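You operate a simulated robot arm through the tools that you are given. There is no shell and no other tool. Be economical: measure what you need, move in short steps, check, and stop when the job is done.

Carry out the task below with a simulated robot arm. There is one attempt and no reset: what you move stays moved.

TASK
Take the green box and leave it on the yellow book. Then take the water bottle and put it in the walnut tray.
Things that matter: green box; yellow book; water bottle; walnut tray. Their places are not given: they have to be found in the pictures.

It is judged by the outcome, as a careful person would: the job done as asked, and still so three seconds after it is handed in. It fails if anything else is knocked over, pushed out of place, dropped, spilled or broken.

THE ROBOT
A 6-joint arm with a two-finger parallel gripper, fixed in place. Base frame: the origin is at the foot of the arm, x ahead of it, y to its left, z up; the work surface is at about z = 760. Lengths are in mm, angles in degrees, forces in N, time in s.
With the tool pointing down near the work surface it reaches from about 240 to 640 mm from the base axis. Its first joint turns from -66.0 to 66.0 degrees. Payload 2.7 kg.
Tool frame: the origin (TCP) lies between the finger pads and is the grasp point; the fingertips stand 23 mm ahead of it; z points along the fingers, y is the line along which they close. The gripper opens to 94 mm. The fingers are 38 mm wide and 10 mm thick; the gripper's body (54 by 96 mm) begins 39 mm behind the TCP.
Orientation is that of the tool frame in the base frame, as a unit quaternion [x, y, z, w]. With the fingers straight down and closing along the base's y, the tool's x points along the base's -x, its y along +y and its z along -z.

THE INTERFACE
- The arm moves only by the tool send_rows. Its argument "motion" is a list of rows, each a list of 7 numbers: the shift along the tool's x, y, z in mm, then the turn, a rotation vector about the tool's x, y, z in degrees, then the gripper command, from -1 (shut) to 1 (fully open), values between in proportion. In form: [[tx, ty, tz, ax, ay, az, claw], ...]. A call has 1 to 10 rows; each row shifts and turns the commanded pose from where the row before left it, along the tool's axes as they then stand. A row lasts 0.2 s, in which the tool goes at most 50 mm and 8.6 degrees; a call with a longer step from one row to the next is refused whole, and so is a gripper value outside its range. A pose out of reach is approached as far as the arm can. The call stops where the force on the tool passes 40 N (or 10 N more than at its start, if that is more) or the arm is blocked; 0.2 s more then pass. The fingers move at their own pace (about 45 mm/s each) and stop on an object; they squeeze with about 28 N. The grip force told is the motor's: it shows also when the fingers shut on nothing. Time passes only in rows, and 0.2 s behind the last, so rows that do not move let the fingers close. It gives the time, the measured TCP pose, the force on the tool (base axes), the opening and the grip force at its end, in the units of the frame above (readings bear some noise).
- Cameras (640 x 400 px; columns grow to the right, rows downward): "scene" is fixed at [89.8, -459.5, 1399.8]; the picture's right is [0.53, -0.85, 0.00], its down [-0.62, -0.38, -0.69] and it looks along [0.58, 0.36, -0.73] (base axes); focal length 283 px, centre (320, 200). "wrist" rides on the gripper at [-39, 0, -44] in the tool frame; the picture's right is [0.00, -1.00, 0.00], its down [0.97, 0.00, -0.24] and it looks along [0.24, 0.00, 0.97] (tool axes); focal length 218 px, centre (320, 200).
- get_image(camera): a new picture of that camera. No time passes.
- measure_at(camera, pixels): for up to 12 pixels [column, row] of the newest picture of that camera ("zoom" is the newest enlarged one), the place [x, y, z] in the base frame of the surface seen there, good to about 2 mm, but the place of the scene camera against the robot may be out by one fixed shift of up to 12 mm in any direction. No time passes.
- inspect(camera, box): a new picture of the part [left, top, right, bottom] of that camera's present view, enlarged. No time passes.
- sign_off(): hands the job in; it is judged then, once.

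Work in short steps. Measure before you move; look again where a grasp or a placing could have gone wrong, and mend it. You have 80 turns and 34 pictures in all, the two below and enlarged ones among them. Open the gripper and draw the arm clear of the work before you hand the job in, unless the task says otherwise; then end with one line.

The tools are called after "Emit:" as a command line: name --pt "numbers of a row" for each row, then --argument value for the rest, lists and objects as JSON in quotes. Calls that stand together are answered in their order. send_rows: Moves the arm, as the interface text tells. Its arguments: {"type":"object","properties":{"motion":{"type":"array","items":{"type":"array","items":{"type":"number"}}}},"required":["motion"]} The other tools are called the same way: get_image (camera) takes a picture; measure_at (camera, pixels) gives the place of the surface under pixels of a picture; inspect (camera, box) takes an enlarged picture of a part of a camera's view; sign_off () hands the job in.

At the start:

```text
time_s: 0.0
tool_pos: [413.0, 33.1, 1112.5]
tcp_rot: [-0.001, 1.0, -0.001, -0.001]
contact_force: [0.2, -0.3, 0.3]
width: 94.2
gripper_force: 0.1
```

scene: 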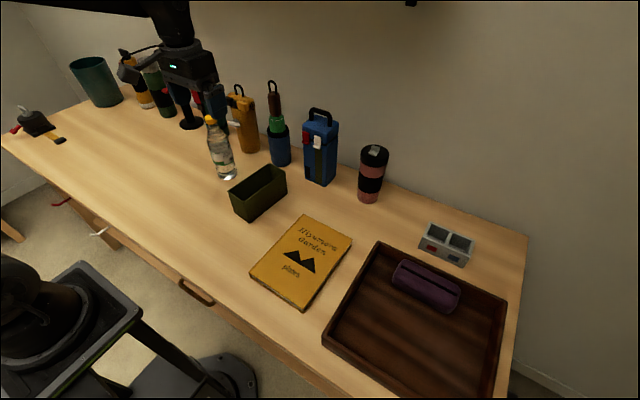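
wrist: 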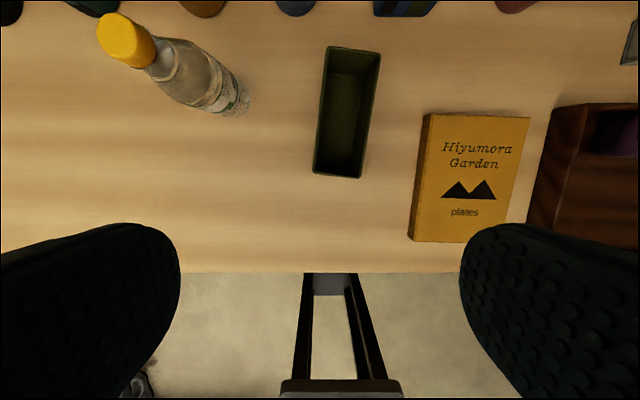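

The wrist picture shows the green open box around (347,112), the book around (470,178), the bottle around (190,75) and the tray at the right. I measure them.

Emit:
measure_at --camera "wrist" --pixels '[[330, 48], [378, 53], [316, 174], [358, 177], [348, 140], [433, 116], [528, 120], [412, 240], [466, 242], [470, 165], [238, 100], [125, 40]]'

Emit:
measure_at --camera "scene" --pixels '[[229, 193], [253, 219], [287, 175], [263, 165], [211, 119], [228, 178], [250, 273], [305, 308], [352, 238], [304, 215], [415, 330], [425, 285]]'

Emit:
inspect --camera "scene" --box '[180, 90, 340, 230]'

Emit:
inspect --camera "scene" --box '[300, 200, 540, 400]'

```text
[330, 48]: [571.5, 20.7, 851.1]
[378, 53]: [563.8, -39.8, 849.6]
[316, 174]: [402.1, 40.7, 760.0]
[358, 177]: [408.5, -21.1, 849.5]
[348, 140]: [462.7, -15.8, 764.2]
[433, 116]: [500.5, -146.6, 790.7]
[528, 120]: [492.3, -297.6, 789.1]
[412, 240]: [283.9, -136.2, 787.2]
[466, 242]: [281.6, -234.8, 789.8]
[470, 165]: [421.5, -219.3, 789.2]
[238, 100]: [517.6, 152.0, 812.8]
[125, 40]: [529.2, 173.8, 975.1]
```

```text
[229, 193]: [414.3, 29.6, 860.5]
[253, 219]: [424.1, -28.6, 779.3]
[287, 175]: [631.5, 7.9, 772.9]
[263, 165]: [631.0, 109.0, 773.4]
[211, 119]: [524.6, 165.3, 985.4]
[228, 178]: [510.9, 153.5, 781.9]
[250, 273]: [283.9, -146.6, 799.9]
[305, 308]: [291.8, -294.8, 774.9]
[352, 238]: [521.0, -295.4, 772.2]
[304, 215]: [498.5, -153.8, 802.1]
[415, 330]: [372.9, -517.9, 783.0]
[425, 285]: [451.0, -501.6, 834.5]
```

```text
2.86 times, centred on (260, 160) of scene
```

zoom: 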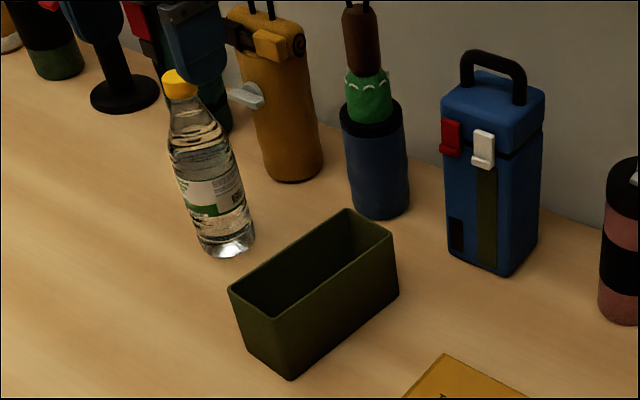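

```text
2.00 times, centred on (420, 300) of scene
```

zoom: 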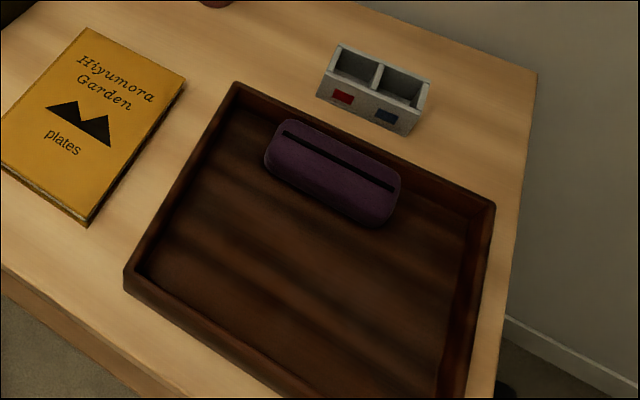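

Box rim is at z≈850, width≈62, centre ≈(490,0), yaw ≈-7°. Book top ≈789.5. I go above the box and turn to it.

Emit:
send_rows --pt "-19 -8 40 0 0 0 1" --pt "-19 -8 40 0 0 0 1" --pt "-19 -8 40 0 0 0 1" --pt "-20 -9 40 0 0 0 1" --pt "0 0 0 0 0 7 1" --pt "0 0 0 0 0 0 1"

Emit:
get_image --camera "wrist"

```text
time_s: 1.4
tool_pos: [491.4, 0.6, 950.5]
tcp_rot: [0.062, 0.998, -0.001, 0.0]
contact_force: [0.0, 0.1, 0.2]
width: 94.1
gripper_force: 0.0
```

```text
29 pictures are left
```

wrist: 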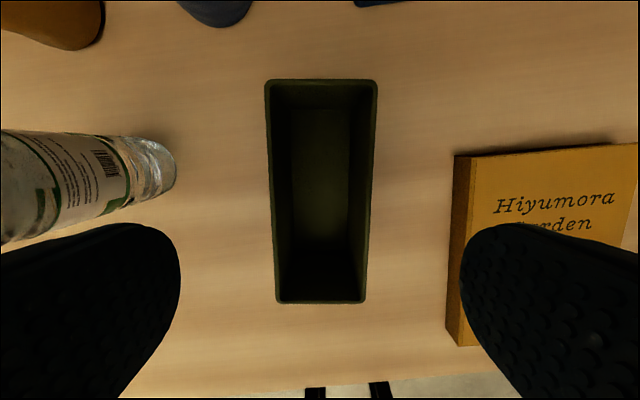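

The box is aligned in the picture (corners ≈(268,82),(375,82),(278,302),(364,302)). I check its corners.

Emit:
measure_at --camera "wrist" --pixels '[[268, 85], [375, 85], [277, 299], [364, 299], [273, 190], [369, 190], [321, 82], [321, 301]]'

```text
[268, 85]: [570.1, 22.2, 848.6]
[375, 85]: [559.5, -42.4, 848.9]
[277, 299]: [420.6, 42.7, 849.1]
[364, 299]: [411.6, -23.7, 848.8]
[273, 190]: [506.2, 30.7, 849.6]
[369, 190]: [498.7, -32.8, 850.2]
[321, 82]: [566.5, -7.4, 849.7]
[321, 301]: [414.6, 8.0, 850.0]
```

Centre (490,0), so I descend to TCP z≈825 and close.

Emit:
send_rows --pt "0 0 42 0 0 0 1" --pt "0 0 42 0 0 0 1" --pt "0 0 41 0 0 0 1" --pt "0 0 0 0 0 0 1" --pt "0 0 0 0 0 0 -1" --pt "0 0 0 0 0 0 -1" --pt "0 0 0 0 0 0 -1" --pt "0 0 0 0 0 0 -1"

```text
time_s: 3.2
tool_pos: [493.1, 1.1, 829.6]
tcp_rot: [0.061, 0.998, -0.001, 0.0]
contact_force: [0.4, -0.1, -0.2]
width: 69.7
gripper_force: 28.1
```

Gripped at 69.7 mm. Lift 80 mm and look.

Emit:
send_rows --pt "0 0 -20 0 0 0 -1" --pt "0 0 -30 0 0 0 -1" --pt "0 0 -30 0 0 0 -1" --pt "0 0 0 0 0 0 -1"

Emit:
get_image --camera "scene"

```text
time_s: 4.2
tool_pos: [490.3, 0.2, 906.7]
tcp_rot: [0.06, 0.998, 0.0, 0.0]
contact_force: [-0.1, 0.1, -0.5]
width: 0.1
gripper_force: 28.1
```

```text
28 pictures are left
```

scene: 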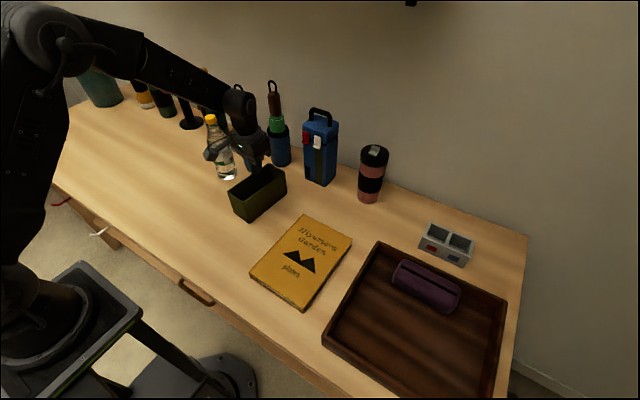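

The fingers shut on nothing: the box slipped out and stays on the table. I open and look closely.

Emit:
send_rows --pt "0 0 -30 0 0 0 1" --pt "0 0 -14 0 0 0 1" --pt "0 0 0 0 0 0 1" --pt "0 0 0 0 0 0 1" --pt "0 0 0 0 0 0 1"

Emit:
get_image --camera "wrist"

Emit:
inspect --camera "scene" --box '[210, 150, 306, 230]'

```text
time_s: 5.4
tool_pos: [490.0, -0.3, 951.3]
tcp_rot: [0.061, 0.998, 0.0, 0.0]
contact_force: [1.0, 0.5, 0.8]
width: 94.1
gripper_force: 0.0
```

```text
27 pictures are left
```

wrist: 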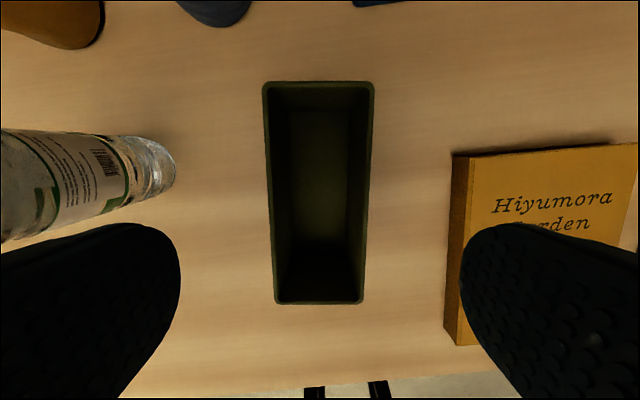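

```text
5.00 times, centred on (258, 190) of scene
```

zoom: 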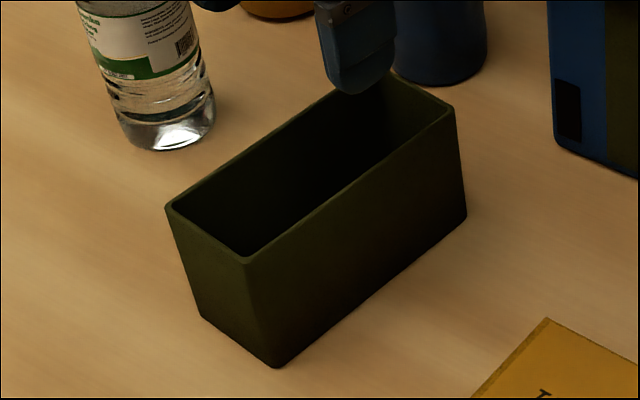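

I measure top and bottom outer corners of the box to see the wall slope.

Emit:
measure_at --camera "zoom" --pixels '[[248, 266], [276, 362], [169, 214], [203, 314], [452, 112], [464, 210], [350, 205], [360, 250], [370, 300], [225, 290], [260, 300], [300, 250]]'

Emit:
measure_at --camera "wrist" --pixels '[[265, 190], [268, 190], [271, 190], [274, 190], [364, 190], [367, 190], [370, 190], [362, 190], [320, 83], [320, 87], [320, 200], [280, 190]]'

```text
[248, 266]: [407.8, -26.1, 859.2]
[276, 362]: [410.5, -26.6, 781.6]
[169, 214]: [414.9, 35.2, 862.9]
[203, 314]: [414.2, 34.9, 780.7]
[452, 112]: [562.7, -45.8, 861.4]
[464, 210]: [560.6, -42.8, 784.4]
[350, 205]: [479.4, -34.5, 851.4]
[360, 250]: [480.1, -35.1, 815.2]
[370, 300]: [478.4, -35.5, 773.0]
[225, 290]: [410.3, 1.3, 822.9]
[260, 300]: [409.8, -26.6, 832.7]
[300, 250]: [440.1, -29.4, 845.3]
```

```text
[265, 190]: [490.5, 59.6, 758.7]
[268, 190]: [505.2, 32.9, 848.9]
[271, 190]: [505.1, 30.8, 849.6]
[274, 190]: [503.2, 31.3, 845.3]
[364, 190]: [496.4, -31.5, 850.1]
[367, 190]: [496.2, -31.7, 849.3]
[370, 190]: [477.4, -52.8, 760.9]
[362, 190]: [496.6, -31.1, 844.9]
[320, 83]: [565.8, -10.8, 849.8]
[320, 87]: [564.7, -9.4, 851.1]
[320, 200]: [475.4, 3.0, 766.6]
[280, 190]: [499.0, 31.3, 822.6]
```

Walls are vertical, ~65 mm wide, and the box did not move. I retry deeper, with a longer squeeze and a gentle lift, watching it.

Emit:
send_rows --pt "0 0 45 0 0 0 1" --pt "0 0 45 0 0 0 1" --pt "0 0 43 0 0 0 1" --pt "0 0 0 0 0 0 1" --pt "0 0 0 0 0 0 1" --pt "0 0 0 0 0 0 -1" --pt "0 0 0 0 0 0 -1" --pt "0 0 0 0 0 0 -1" --pt "0 0 0 0 0 0 -1" --pt "0 0 0 0 0 0 -1"

Emit:
get_image --camera "wrist"

Emit:
inspect --camera "scene" --box '[210, 130, 330, 230]'

```text
time_s: 7.6
tool_pos: [490.7, -3.9, 820.6]
tcp_rot: [0.061, 0.998, 0.0, 0.0]
contact_force: [-0.4, 0.4, 0.4]
width: 69.6
gripper_force: 28.2
```

```text
25 pictures are left
```

wrist: 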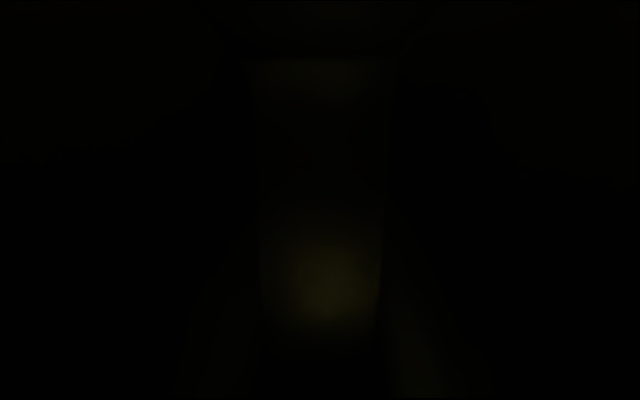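

```text
4.00 times, centred on (270, 180) of scene
```

zoom: 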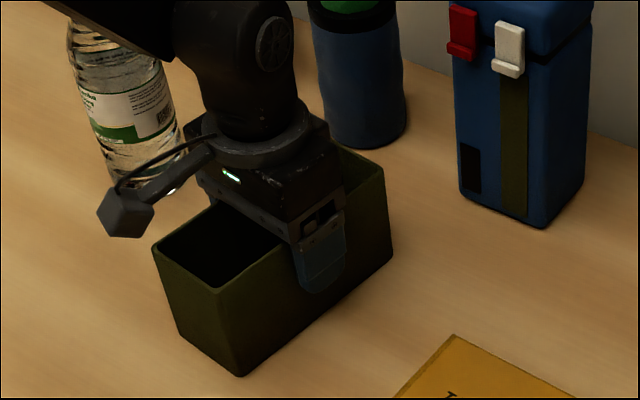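

The grasp looks sound. Lift slowly, 3 mm per row.

Emit:
send_rows --pt "0 0 -2 0 0 0 -1" --pt "0 0 -2 0 0 0 -1" --pt "0 0 -3 0 0 0 -1" --pt "0 0 -3 0 0 0 -1" --pt "0 0 -3 0 0 0 -1"

Emit:
inspect --camera "scene" --box '[210, 130, 330, 230]'

```text
time_s: 8.8
tool_pos: [491.1, -0.1, 831.5]
tcp_rot: [0.062, 0.998, 0.0, -0.001]
contact_force: [-0.4, 0.1, -1.0]
width: 69.6
gripper_force: 28.1
```

```text
4.00 times, centred on (270, 180) of scene
```

zoom: 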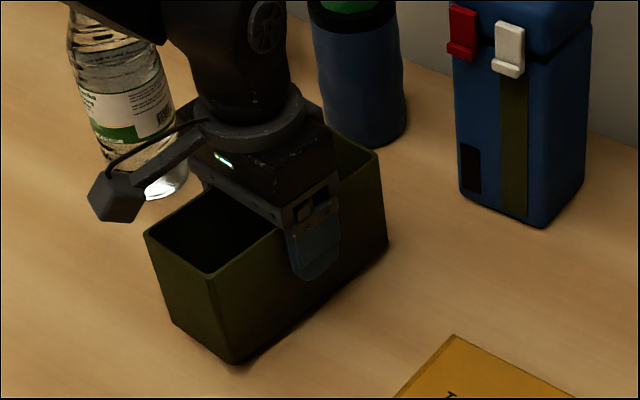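

The box is lifting now. I continue gently.

Emit:
send_rows --pt "0 0 -3 0 0 0 -1" --pt "0 0 -4 0 0 0 -1" --pt "0 0 -5 0 0 0 -1" --pt "0 0 -6 0 0 0 -1" --pt "0 0 -7 0 0 0 -1" --pt "0 0 -7 0 0 0 -1" --pt "0 0 -7 0 0 0 -1" --pt "0 0 -6 0 0 0 -1" --pt "0 0 -4 0 0 0 -1" --pt "0 0 -2 0 0 0 -1"

Emit:
inspect --camera "scene" --box '[210, 130, 330, 230]'

```text
time_s: 11.0
tool_pos: [491.7, 1.1, 883.1]
tcp_rot: [0.061, 0.998, -0.001, 0.0]
contact_force: [0.9, 0.0, -1.7]
width: 69.6
gripper_force: 28.4
```

```text
4.00 times, centred on (270, 180) of scene
```

zoom: 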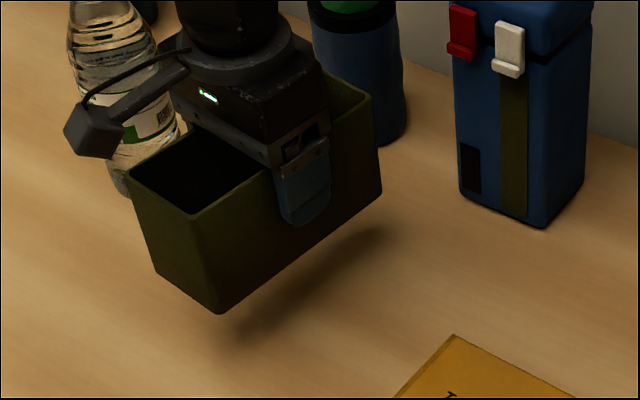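

Bottom is ~30 mm above book height. I carry it smoothly toward book centre (388,-217).

Emit:
send_rows --pt "1.3 -3.8 0 0 0 0 -1" --pt "2.5 -7.6 0 0 0 0 -1" --pt "3.8 -11.4 0 0 0 0 -1" --pt "4.7 -14.3 0 0 0 0 -1" --pt "4.7 -14.3 0 0 0 0 -1" --pt "4.7 -14.3 0 0 0 0 -1" --pt "4.7 -14.3 0 0 0 0 -1" --pt "4.7 -14.3 0 0 0 0 -1" --pt "3.1 -9.5 0 0 0 0 -1" --pt "1.6 -4.8 0 0 0 0 -1"

Emit:
get_image --camera "scene"

```text
time_s: 13.2
tool_pos: [443.0, -103.5, 882.0]
tcp_rot: [0.061, 0.998, 0.0, 0.0]
contact_force: [-0.1, -0.2, -1.2]
width: 69.5
gripper_force: 28.0
```

```text
21 pictures are left
```

scene: 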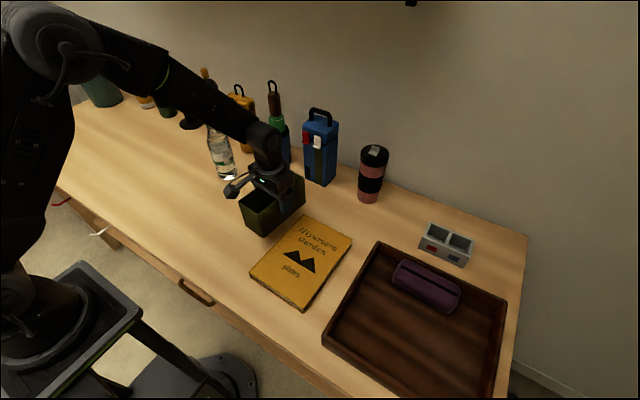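

Still held; I continue the remaining (-55,-113).

Emit:
send_rows --pt "1.4 -4.2 0 0 0 0 -1" --pt "2.9 -8.4 0 0 0 0 -1" --pt "4.3 -12.5 0 0 0 0 -1" --pt "5.4 -15.7 0 0 0 0 -1" --pt "5.4 -15.7 0 0 0 0 -1" --pt "5.4 -15.7 0 0 0 0 -1" --pt "5.4 -15.7 0 0 0 0 -1" --pt "5.4 -15.7 0 0 0 0 -1" --pt "3.6 -10.5 0 0 0 0 -1" --pt "1.7 -5.2 0 0 0 0 -1"

Emit:
inspect --camera "scene" --box '[230, 180, 374, 320]'

```text
time_s: 15.4
tool_pos: [387.5, -218.1, 883.0]
tcp_rot: [0.062, 0.998, 0.0, 0.0]
contact_force: [-0.3, 0.0, -0.9]
width: 69.5
gripper_force: 28.0
```

```text
2.86 times, centred on (302, 250) of scene
```

zoom: 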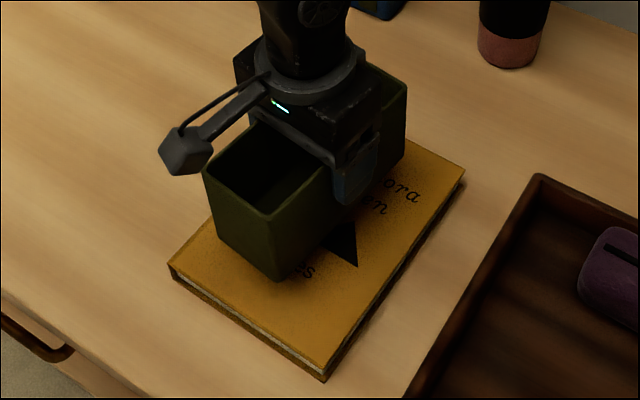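

Over the book. I check the box rim height against the book top in the same view.

Emit:
measure_at --camera "zoom" --pixels '[[266, 218], [210, 172], [278, 272], [220, 240], [402, 92], [404, 158], [320, 340], [440, 190], [200, 255]]'

```text
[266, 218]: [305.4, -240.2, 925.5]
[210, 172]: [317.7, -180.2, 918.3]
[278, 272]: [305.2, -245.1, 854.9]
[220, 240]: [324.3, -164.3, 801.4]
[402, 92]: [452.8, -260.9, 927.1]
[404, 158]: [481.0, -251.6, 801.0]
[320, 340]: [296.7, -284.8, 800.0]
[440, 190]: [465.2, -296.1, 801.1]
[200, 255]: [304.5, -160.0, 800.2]
```

Gap ≈ 32 mm. Lower gently, then see.

Emit:
send_rows --pt "0 0 3 0 0 0 -1" --pt "0 0 5 0 0 0 -1" --pt "0 0 6 0 0 0 -1" --pt "0 0 6 0 0 0 -1" --pt "0 0 4 0 0 0 -1" --pt "0 0 2 0 0 0 -1" --pt "0 0 1 0 0 0 -1" --pt "0 0 1 0 0 0 -1"

```text
time_s: 17.2
tool_pos: [388.2, -218.1, 854.6]
tcp_rot: [0.061, 0.998, 0.0, 0.0]
contact_force: [-0.6, 0.8, -0.7]
width: 69.5
gripper_force: 27.7
```

Emit:
send_rows --pt "0 0 1 0 0 0 -1" --pt "0 0 1 0 0 0 -1" --pt "0 0 1 0 0 0 -1" --pt "0 0 0 0 0 0 -1"

Emit:
inspect --camera "scene" --box '[230, 180, 374, 320]'

```text
time_s: 18.2
tool_pos: [388.1, -216.4, 850.5]
tcp_rot: [0.061, 0.998, 0.0, 0.0]
contact_force: [0.3, -0.3, -0.5]
width: 69.4
gripper_force: 28.2
```

```text
2.86 times, centred on (302, 250) of scene
```

zoom: 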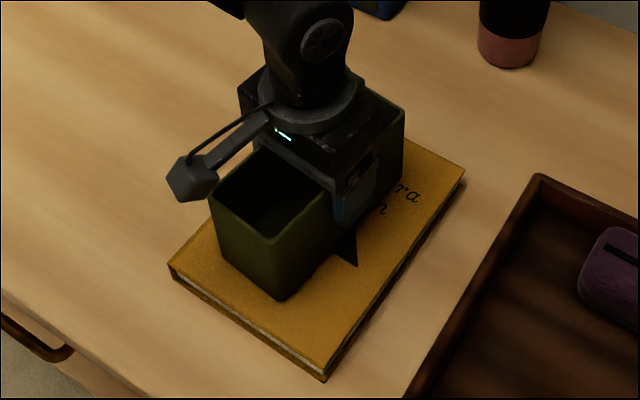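

Close to contact now; the last millimetres until force shows.

Emit:
send_rows --pt "0 0 1 0 0 0 -1" --pt "0 0 1 0 0 0 -1" --pt "0 0 1 0 0 0 -1" --pt "0 0 0 0 0 0 -1"

Emit:
measure_at --camera "zoom" --pixels '[[273, 245], [279, 290], [276, 270], [402, 112]]'

```text
time_s: 19.2
tool_pos: [386.0, -218.1, 848.7]
tcp_rot: [0.061, 0.998, 0.0, 0.0]
contact_force: [0.6, -0.3, -1.6]
width: 69.6
gripper_force: 27.9
```

```text
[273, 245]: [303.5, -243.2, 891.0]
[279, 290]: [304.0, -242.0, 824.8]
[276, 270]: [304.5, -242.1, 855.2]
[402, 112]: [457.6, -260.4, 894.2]
```

Emit:
send_rows --pt "0 0 1 0 0 0 -1" --pt "0 0 1 0 0 0 -1" --pt "0 0 0 0 0 0 -1"

```text
time_s: 20.0
tool_pos: [386.9, -216.9, 848.2]
tcp_rot: [0.061, 0.998, 0.0, 0.001]
contact_force: [-4.2, 2.0, 18.5]
width: 69.7
gripper_force: 28.5
```

Contact (18 N up). I back off 1 mm, open, then rise straight up.

Emit:
send_rows --pt "0 0 -1 0 0 0 -1" --pt "0 0 0 0 0 0 -0.2" --pt "0 0 0 0 0 0 0.8" --pt "0 0 0 0 0 0 1" --pt "0 0 0 0 0 0 1" --pt "0 0 -15 0 0 0 1" --pt "0 0 -40 0 0 0 1" --pt "0 0 -45 0 0 0 1" --pt "0 0 -45 0 0 0 1"

Emit:
get_image --camera "scene"

Emit:
get_image --camera "wrist"

```text
time_s: 22.0
tool_pos: [386.0, -217.1, 992.4]
tcp_rot: [0.061, 0.998, 0.0, 0.0]
contact_force: [-1.1, 0.5, 0.6]
width: 93.9
gripper_force: 0.2
```

```text
18 pictures are left
```

scene: 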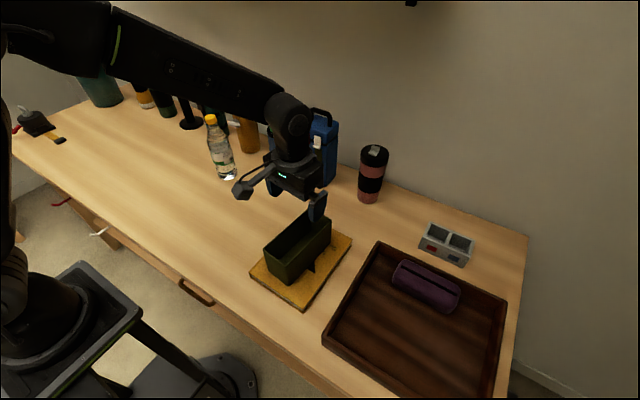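

```text
17 pictures are left
```

wrist: 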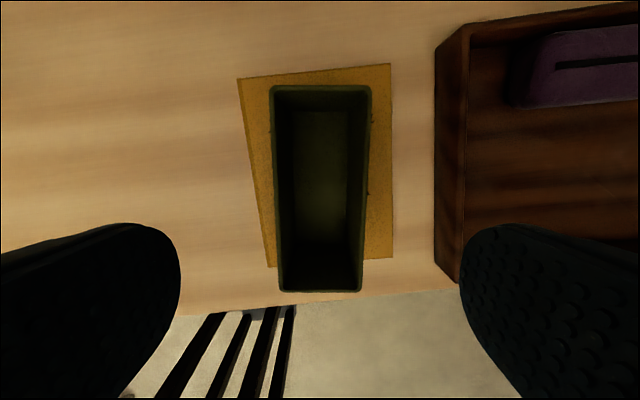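

The box stands on the book. Now I measure the tray and the bottle.

Emit:
measure_at --camera "wrist" --pixels '[[438, 55], [470, 25], [467, 60], [462, 200], [440, 255], [458, 280], [500, 150], [600, 130], [530, 100], [600, 200], [560, 60]]'

Emit:
measure_at --camera "scene" --pixels '[[378, 244], [324, 337], [345, 330], [385, 270], [506, 300], [400, 345], [380, 330], [395, 290], [211, 119], [213, 135], [222, 155], [228, 172]]'

```text
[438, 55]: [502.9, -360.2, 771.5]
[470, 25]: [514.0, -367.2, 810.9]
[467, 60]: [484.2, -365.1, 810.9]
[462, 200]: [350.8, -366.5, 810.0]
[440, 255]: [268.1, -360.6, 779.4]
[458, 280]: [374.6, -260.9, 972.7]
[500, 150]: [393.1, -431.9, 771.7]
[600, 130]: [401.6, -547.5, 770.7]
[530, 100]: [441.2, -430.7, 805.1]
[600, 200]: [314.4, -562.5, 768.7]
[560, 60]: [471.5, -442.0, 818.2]
```

```text
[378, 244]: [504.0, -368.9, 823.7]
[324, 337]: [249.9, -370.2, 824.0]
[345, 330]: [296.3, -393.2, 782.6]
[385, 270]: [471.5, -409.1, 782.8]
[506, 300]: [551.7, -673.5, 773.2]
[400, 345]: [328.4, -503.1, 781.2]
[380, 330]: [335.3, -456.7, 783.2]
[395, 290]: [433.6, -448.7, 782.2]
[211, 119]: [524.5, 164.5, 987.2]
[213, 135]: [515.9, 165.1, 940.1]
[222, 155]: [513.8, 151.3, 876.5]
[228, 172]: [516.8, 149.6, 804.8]
```

Tray floor z≈770, rim ≈811, inner left wall y≈-375; free spot near (350,-450). Bottle axis ≈(536,178), cap top ≈978. I go high to look at it from above.

Emit:
send_rows --pt "0 0 -34 0 0 0 1" --pt "0 0 -34 0 0 -7 1" --pt "-15 44 0 0 0 0 1" --pt "-15 44 0 0 0 0 1" --pt "-15 44 0 0 0 0 1" --pt "-15 44 0 0 0 0 1" --pt "-15 44 0 0 0 0 1" --pt "-15 44 0 0 0 0 1" --pt "-15 44 0 0 0 0 1" --pt "-15 44 0 0 0 0 1"

Emit:
send_rows --pt "-14 43 0 0 0 0 1" --pt "0 0 0 0 0 0 1"

Emit:
get_image --camera "wrist"

```text
time_s: 24.2
tool_pos: [506.7, 136.4, 1059.8]
tcp_rot: [0.0, 1.0, 0.0, 0.001]
contact_force: [0.0, -0.1, -0.1]
width: 93.7
gripper_force: 0.0
```

```text
time_s: 24.8
tool_pos: [520.6, 177.8, 1061.1]
tcp_rot: [0.0, 1.0, 0.0, 0.0]
contact_force: [-0.7, -0.4, 0.1]
width: 94.1
gripper_force: 0.1
```

```text
16 pictures are left
```

wrist: 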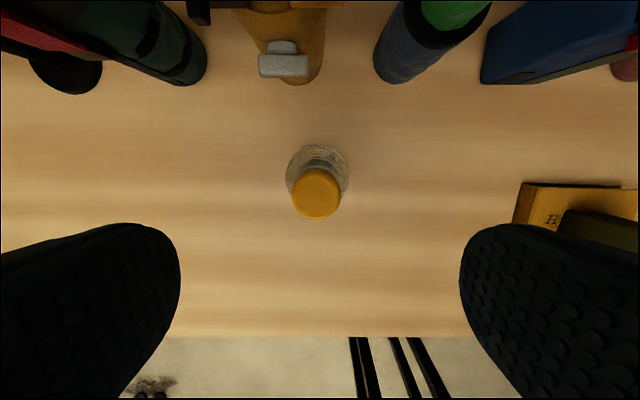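

The cap is at ≈(317,193). I measure the cap, and the flasks behind for clearance.

Emit:
measure_at --camera "wrist" --pixels '[[317, 193], [296, 193], [337, 193], [317, 173], [317, 213], [300, 160], [335, 158], [283, 65], [280, 45], [398, 75], [180, 70]]'

Emit:
inspect --camera "scene" --box '[190, 90, 270, 190]'

```text
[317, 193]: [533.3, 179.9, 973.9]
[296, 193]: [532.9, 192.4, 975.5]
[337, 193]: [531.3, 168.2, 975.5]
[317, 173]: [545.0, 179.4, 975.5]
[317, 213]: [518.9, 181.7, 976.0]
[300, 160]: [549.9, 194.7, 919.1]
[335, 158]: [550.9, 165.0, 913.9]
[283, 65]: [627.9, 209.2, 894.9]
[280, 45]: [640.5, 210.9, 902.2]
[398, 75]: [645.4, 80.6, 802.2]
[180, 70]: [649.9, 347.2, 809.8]
```

```text
4.00 times, centred on (230, 140) of scene
```

zoom: 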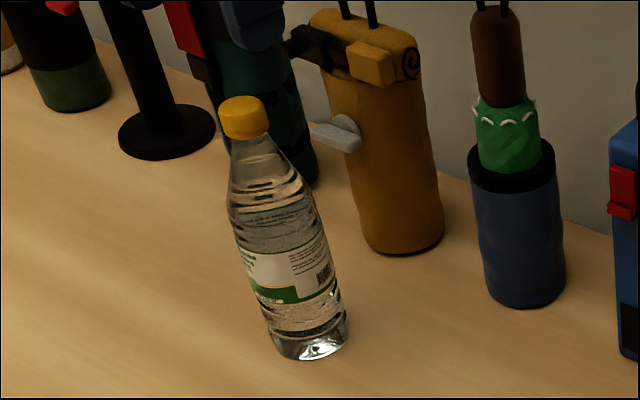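

Cap centre (532.5,180), top 975, and the shoulder widens below ≈953. I'll grip the cap with the finger ends, TCP z≈977.

Emit:
send_rows --pt "-12 2 30 0 0 0 1" --pt "0 0 34 0 0 0 0.5" --pt "0 0 20 0 0 0 0.2" --pt "0 0 0 0 0 0 0.2" --pt "0 0 0 0 0 0 0.2"

Emit:
get_image --camera "wrist"

Emit:
inspect --camera "scene" --box '[190, 90, 270, 190]'

```text
time_s: 26.0
tool_pos: [531.6, 178.2, 976.6]
tcp_rot: [0.0, 1.0, 0.0, 0.0]
contact_force: [-0.1, -1.0, 0.8]
width: 56.5
gripper_force: 0.1
```

```text
14 pictures are left
```

wrist: 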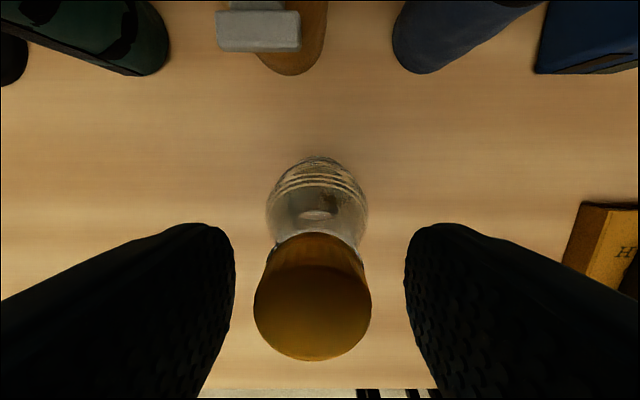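

```text
4.00 times, centred on (230, 140) of scene
```

zoom: 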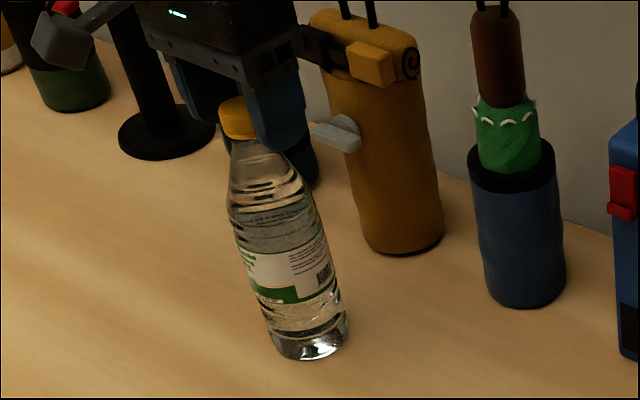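

Cap is a touch left of centre (x≈313); I shift 2 mm in y and 3 mm lower, then close.

Emit:
send_rows --pt "-1 2 3 0 0 0 0.2" --pt "0 0 0 0 0 0 0.0" --pt "0 0 0 0 0 0 -0.2" --pt "0 0 0 0 0 0 -1" --pt "0 0 0 0 0 0 -1" --pt "0 0 0 0 0 0 -1"

Emit:
inspect --camera "scene" --box '[190, 90, 270, 190]'

```text
time_s: 27.4
tool_pos: [533.8, 180.2, 974.4]
tcp_rot: [0.0, 1.0, 0.0, 0.0]
contact_force: [1.2, -0.6, 0.3]
width: 31.3
gripper_force: 27.9
```

```text
4.00 times, centred on (230, 140) of scene
```

zoom: 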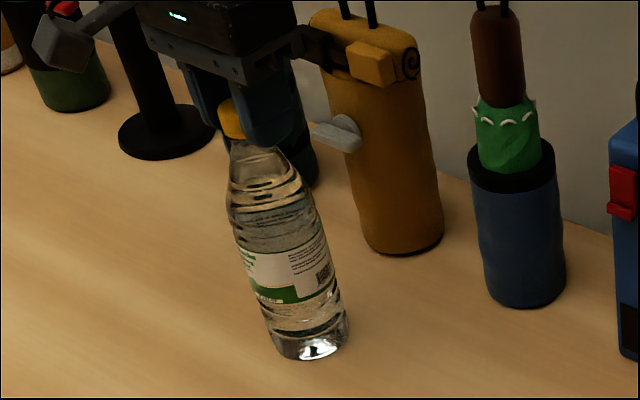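

Gripped at 31 mm. Slow lift to test.

Emit:
send_rows --pt "0 0 -1 0 0 0 -1" --pt "0 0 -2 0 0 0 -1" --pt "0 0 -3 0 0 0 -1" --pt "0 0 -3 0 0 0 -1" --pt "0 0 -2 0 0 0 -1" --pt "0 0 -1 0 0 0 -1"

Emit:
inspect --camera "scene" --box '[190, 90, 270, 190]'

```text
time_s: 28.8
tool_pos: [534.4, 181.6, 985.7]
tcp_rot: [0.0, 1.0, 0.0, 0.0]
contact_force: [0.1, 0.1, -4.6]
width: 31.3
gripper_force: 27.8
```

```text
4.00 times, centred on (230, 140) of scene
```

zoom: 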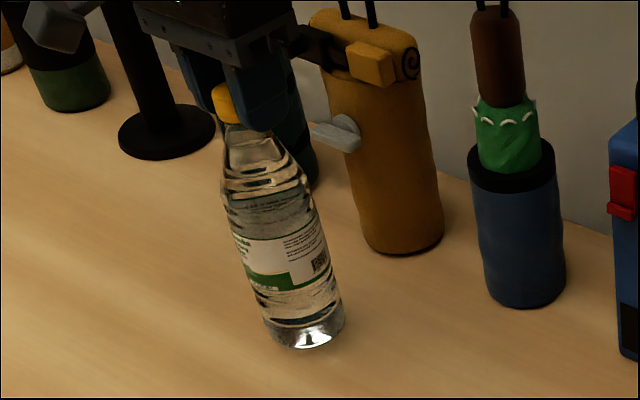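

The bottle is held, ~4.5 N. Raise it to clear the green box (rim 880).

Emit:
send_rows --pt "0 0 -4 0 0 0 -1" --pt "0 0 -8 0 0 0 -1" --pt "0 0 -13 0 0 0 -1" --pt "0 0 -17 0 0 0 -1" --pt "0 0 -20 0 0 0 -1" --pt "0 0 -20 0 0 0 -1" --pt "0 0 -18 0 0 0 -1" --pt "0 0 -13 0 0 0 -1" --pt "0 0 -8 0 0 0 -1" --pt "0 0 -4 0 0 0 -1"

```text
time_s: 31.0
tool_pos: [533.4, 181.7, 1110.8]
tcp_rot: [0.0, 1.0, 0.0, 0.0]
contact_force: [0.1, 0.2, -5.2]
width: 31.4
gripper_force: 27.4
```

Emit:
send_rows --pt "0.4 -5 0 0 0 0 -1" --pt "1 -12 0 0 0 0 -1" --pt "1.6 -20 0 0 0 0 -1" --pt "2.1 -26 0 0 0 0 -1" --pt "2.3 -29 0 0 0 0 -1" --pt "2.3 -29 0 0 0 0 -1" --pt "2.3 -29 0 0 0 0 -1" --pt "2.1 -26 0 0 0 0 -1" --pt "1.4 -18 0 0 0 0 -1" --pt "0.8 -10 0 0 0 0 -1"

Emit:
send_rows --pt "0.4 -6 0 0 0 0 -1" --pt "1 -13 0 0 0 0 -1" --pt "1.6 -20 0 0 0 0 -1" --pt "2.1 -26 0 0 0 0 -1" --pt "2.3 -29 0 0 0 0 -1" --pt "2.3 -29 0 0 0 0 -1" --pt "2.3 -29 0 0 0 0 -1" --pt "2.1 -26 0 0 0 0 -1" --pt "1.4 -18 0 0 0 0 -1" --pt "0.8 -11 0 0 0 0 -1"

Emit:
get_image --camera "scene"

```text
time_s: 33.2
tool_pos: [517.5, -23.5, 1110.7]
tcp_rot: [0.0, 1.0, 0.0, 0.0]
contact_force: [0.4, 0.2, -4.9]
width: 31.1
gripper_force: 28.0
```

```text
time_s: 35.4
tool_pos: [501.6, -230.1, 1110.4]
tcp_rot: [0.0, 1.0, 0.0, 0.001]
contact_force: [-0.1, -0.3, -4.9]
width: 31.6
gripper_force: 28.3
```

```text
10 pictures are left
```

scene: 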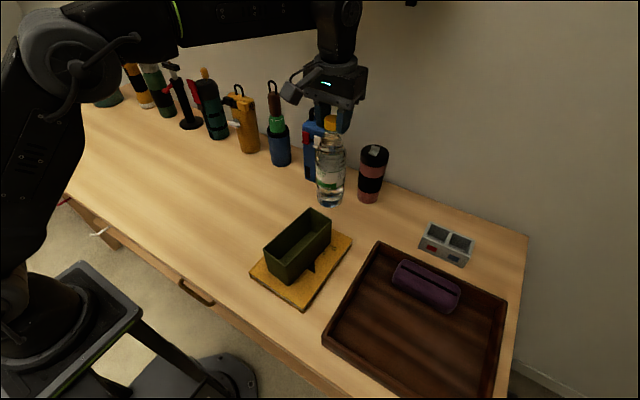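

Bottle hangs well. On to above (350,-450) in the tray.

Emit:
send_rows --pt "2.8 -4.1 0 0 0 0 -1" --pt "6.8 -9.9 0 0 0 0 -1" --pt "10.2 -14.8 0 0 0 0 -1" --pt "12.5 -18.1 0 0 0 0 -1" --pt "13.6 -19.8 0 0 0 0 -1" --pt "12.5 -18.1 0 0 0 0 -1" --pt "10.2 -14.8 0 0 0 0 -1" --pt "6.8 -9.9 0 0 0 0 -1" --pt "3.4 -4.9 0 0 0 0 -1"

Emit:
send_rows --pt "2.8 -4.1 0 0 0 0 -1" --pt "6.8 -9.9 0 0 0 0 -1" --pt "9.7 -14 0 0 0 0 -1" --pt "11.4 -16.5 0 0 0 0 -1" --pt "12.5 -18.1 0 0 0 0 -1" --pt "11.4 -16.5 0 0 0 0 -1" --pt "9.1 -13.2 0 0 0 0 -1" --pt "6.2 -9.1 0 0 0 0 -1" --pt "2.8 -4.1 0 0 0 0 -1"

Emit:
get_image --camera "scene"

```text
time_s: 37.4
tool_pos: [421.8, -344.1, 1110.2]
tcp_rot: [0.0, 1.0, 0.001, 0.0]
contact_force: [-0.5, -0.3, -4.6]
width: 31.2
gripper_force: 28.2
```

```text
time_s: 39.4
tool_pos: [349.4, -450.5, 1110.4]
tcp_rot: [0.0, 1.0, 0.0, 0.0]
contact_force: [-0.2, -0.2, -5.3]
width: 31.2
gripper_force: 28.7
```

```text
9 pictures are left
```

scene: 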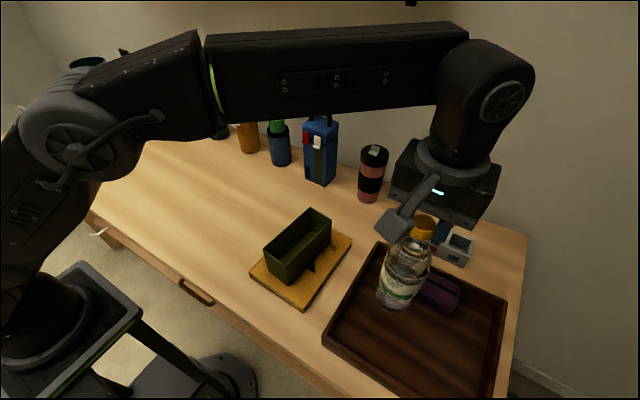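

Bottle bottom ≈896, tray floor ≈770: contact expected at TCP z≈985. Lower 118 first.

Emit:
send_rows --pt "0 0 4 0 0 0 -1" --pt "0 0 9 0 0 0 -1" --pt "0 0 14 0 0 0 -1" --pt "0 0 18 0 0 0 -1" --pt "0 0 20 0 0 0 -1" --pt "0 0 19 0 0 0 -1" --pt "0 0 15 0 0 0 -1" --pt "0 0 10 0 0 0 -1" --pt "0 0 6 0 0 0 -1" --pt "0 0 3 0 0 0 -1"

Emit:
inspect --camera "scene" --box '[310, 200, 510, 390]'

```text
time_s: 41.6
tool_pos: [349.5, -448.9, 992.3]
tcp_rot: [0.0, 1.0, 0.0, 0.0]
contact_force: [-1.1, -0.2, -5.6]
width: 31.2
gripper_force: 27.8
```

```text
2.11 times, centred on (410, 295) of scene
```

zoom: 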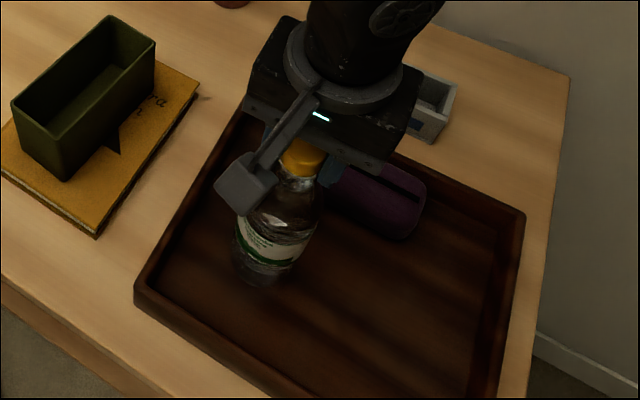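

Clear of the case and walls. Last millimetres down until contact.

Emit:
send_rows --pt "0 0 1.5 0 0 0 -1" --pt "0 0 1.5 0 0 0 -1" --pt "0 0 1 0 0 0 -1" --pt "0 0 1 0 0 0 -1" --pt "0 0 0 0 0 0 -1"

```text
time_s: 42.8
tool_pos: [349.8, -448.4, 987.0]
tcp_rot: [-0.001, 1.0, 0.0, 0.001]
contact_force: [-0.2, -0.4, -5.5]
width: 31.3
gripper_force: 27.9
```

Emit:
send_rows --pt "0 0 1 0 0 0 -1" --pt "0 0 1 0 0 0 -1" --pt "0 0 0 0 0 0 -1"

```text
time_s: 43.6
tool_pos: [349.7, -448.7, 984.3]
tcp_rot: [0.0, 1.0, -0.001, 0.0]
contact_force: [0.0, 0.4, -5.2]
width: 31.1
gripper_force: 28.1
```

Emit:
send_rows --pt "0 0 1 0 0 0 -1" --pt "0 0 0 0 0 0 -1"

```text
time_s: 44.2
tool_pos: [350.2, -448.4, 984.1]
tcp_rot: [0.0, 1.0, 0.0, 0.0]
contact_force: [-0.7, 0.8, -5.1]
width: 31.3
gripper_force: 28.2
```

Emit:
send_rows --pt "0 0 1 0 0 0 -1" --pt "0 0 0 0 0 0 -1"

```text
time_s: 44.8
tool_pos: [349.7, -449.5, 983.9]
tcp_rot: [0.0, 1.0, 0.0, 0.001]
contact_force: [-0.5, 0.9, -1.4]
width: 31.4
gripper_force: 27.6
```

The force drops to -1.4: the bottle touches. Half a millimetre more, then open slowly.

Emit:
send_rows --pt "0 0 0.4 0 0 0 -1" --pt "0 0 0 0 0 0 -0.3" --pt "0 0 0 0 0 0 -0.1" --pt "0 0 0 0 0 0 0.2" --pt "0 0 0 0 0 0 0.5" --pt "0 0 0 0 0 0 0.5"

Emit:
inspect --camera "scene" --box '[310, 200, 510, 390]'

```text
time_s: 46.2
tool_pos: [349.8, -448.5, 983.5]
tcp_rot: [0.0, 1.0, 0.0, -0.001]
contact_force: [0.7, -0.3, 0.3]
width: 70.5
gripper_force: 0.0
```

```text
2.11 times, centred on (410, 295) of scene
```

zoom: 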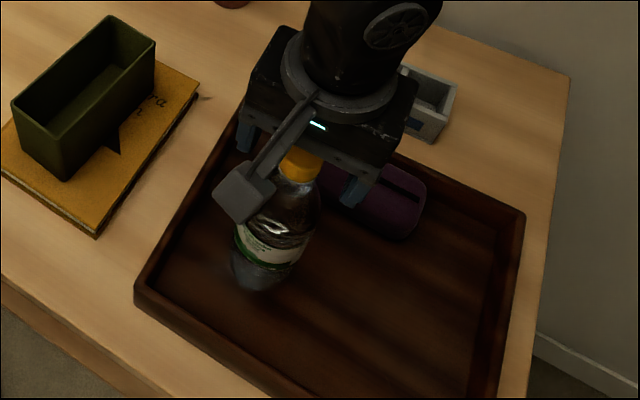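

Bottle stands free between the open fingers. I rise straight up and move back, then check.

Emit:
send_rows --pt "0 0 -8 0 0 0 0.5" --pt "0 0 -20 0 0 0 0.5" --pt "0 0 -35 0 0 0 0.5" --pt "0 0 -40 0 0 0 1" --pt "0 0 -30 0 0 0 1" --pt "0 45 0 0 0 0 1" --pt "0 45 0 0 0 0 1" --pt "0 45 0 0 0 0 1" --pt "0 45 0 0 0 0 1" --pt "0 45 0 0 0 0 1"

Emit:
send_rows --pt "0 45 0 0 0 0 1" --pt "0 45 0 0 0 0 1" --pt "0 45 0 0 0 0 1" --pt "0 45 0 0 0 0 1" --pt "0 0 0 0 0 0 1"

Emit:
get_image --camera "scene"

```text
time_s: 48.4
tool_pos: [349.6, -224.1, 1116.5]
tcp_rot: [0.0, 1.0, 0.0, 0.0]
contact_force: [0.0, 0.1, 0.0]
width: 93.8
gripper_force: 0.1
```

```text
time_s: 49.6
tool_pos: [350.1, -43.7, 1116.6]
tcp_rot: [0.001, 1.0, 0.0, -0.001]
contact_force: [-0.5, 0.5, 0.2]
width: 94.3
gripper_force: 0.1
```

```text
6 pictures are left
```

scene: 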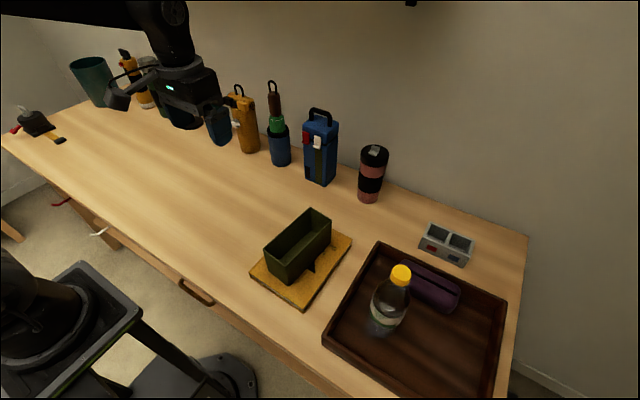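

The picture shows the box on the book and the bottle standing in the tray. Nothing else has moved and the arm is clear, so I hand it in.

Emit:
sign_off

```text
The job is handed in.
```

The green box is on the yellow book, the water bottle is standing in the walnut tray, and the job is handed in. The first grip on the box slipped, but the box stayed in place on the table and the second grip held.
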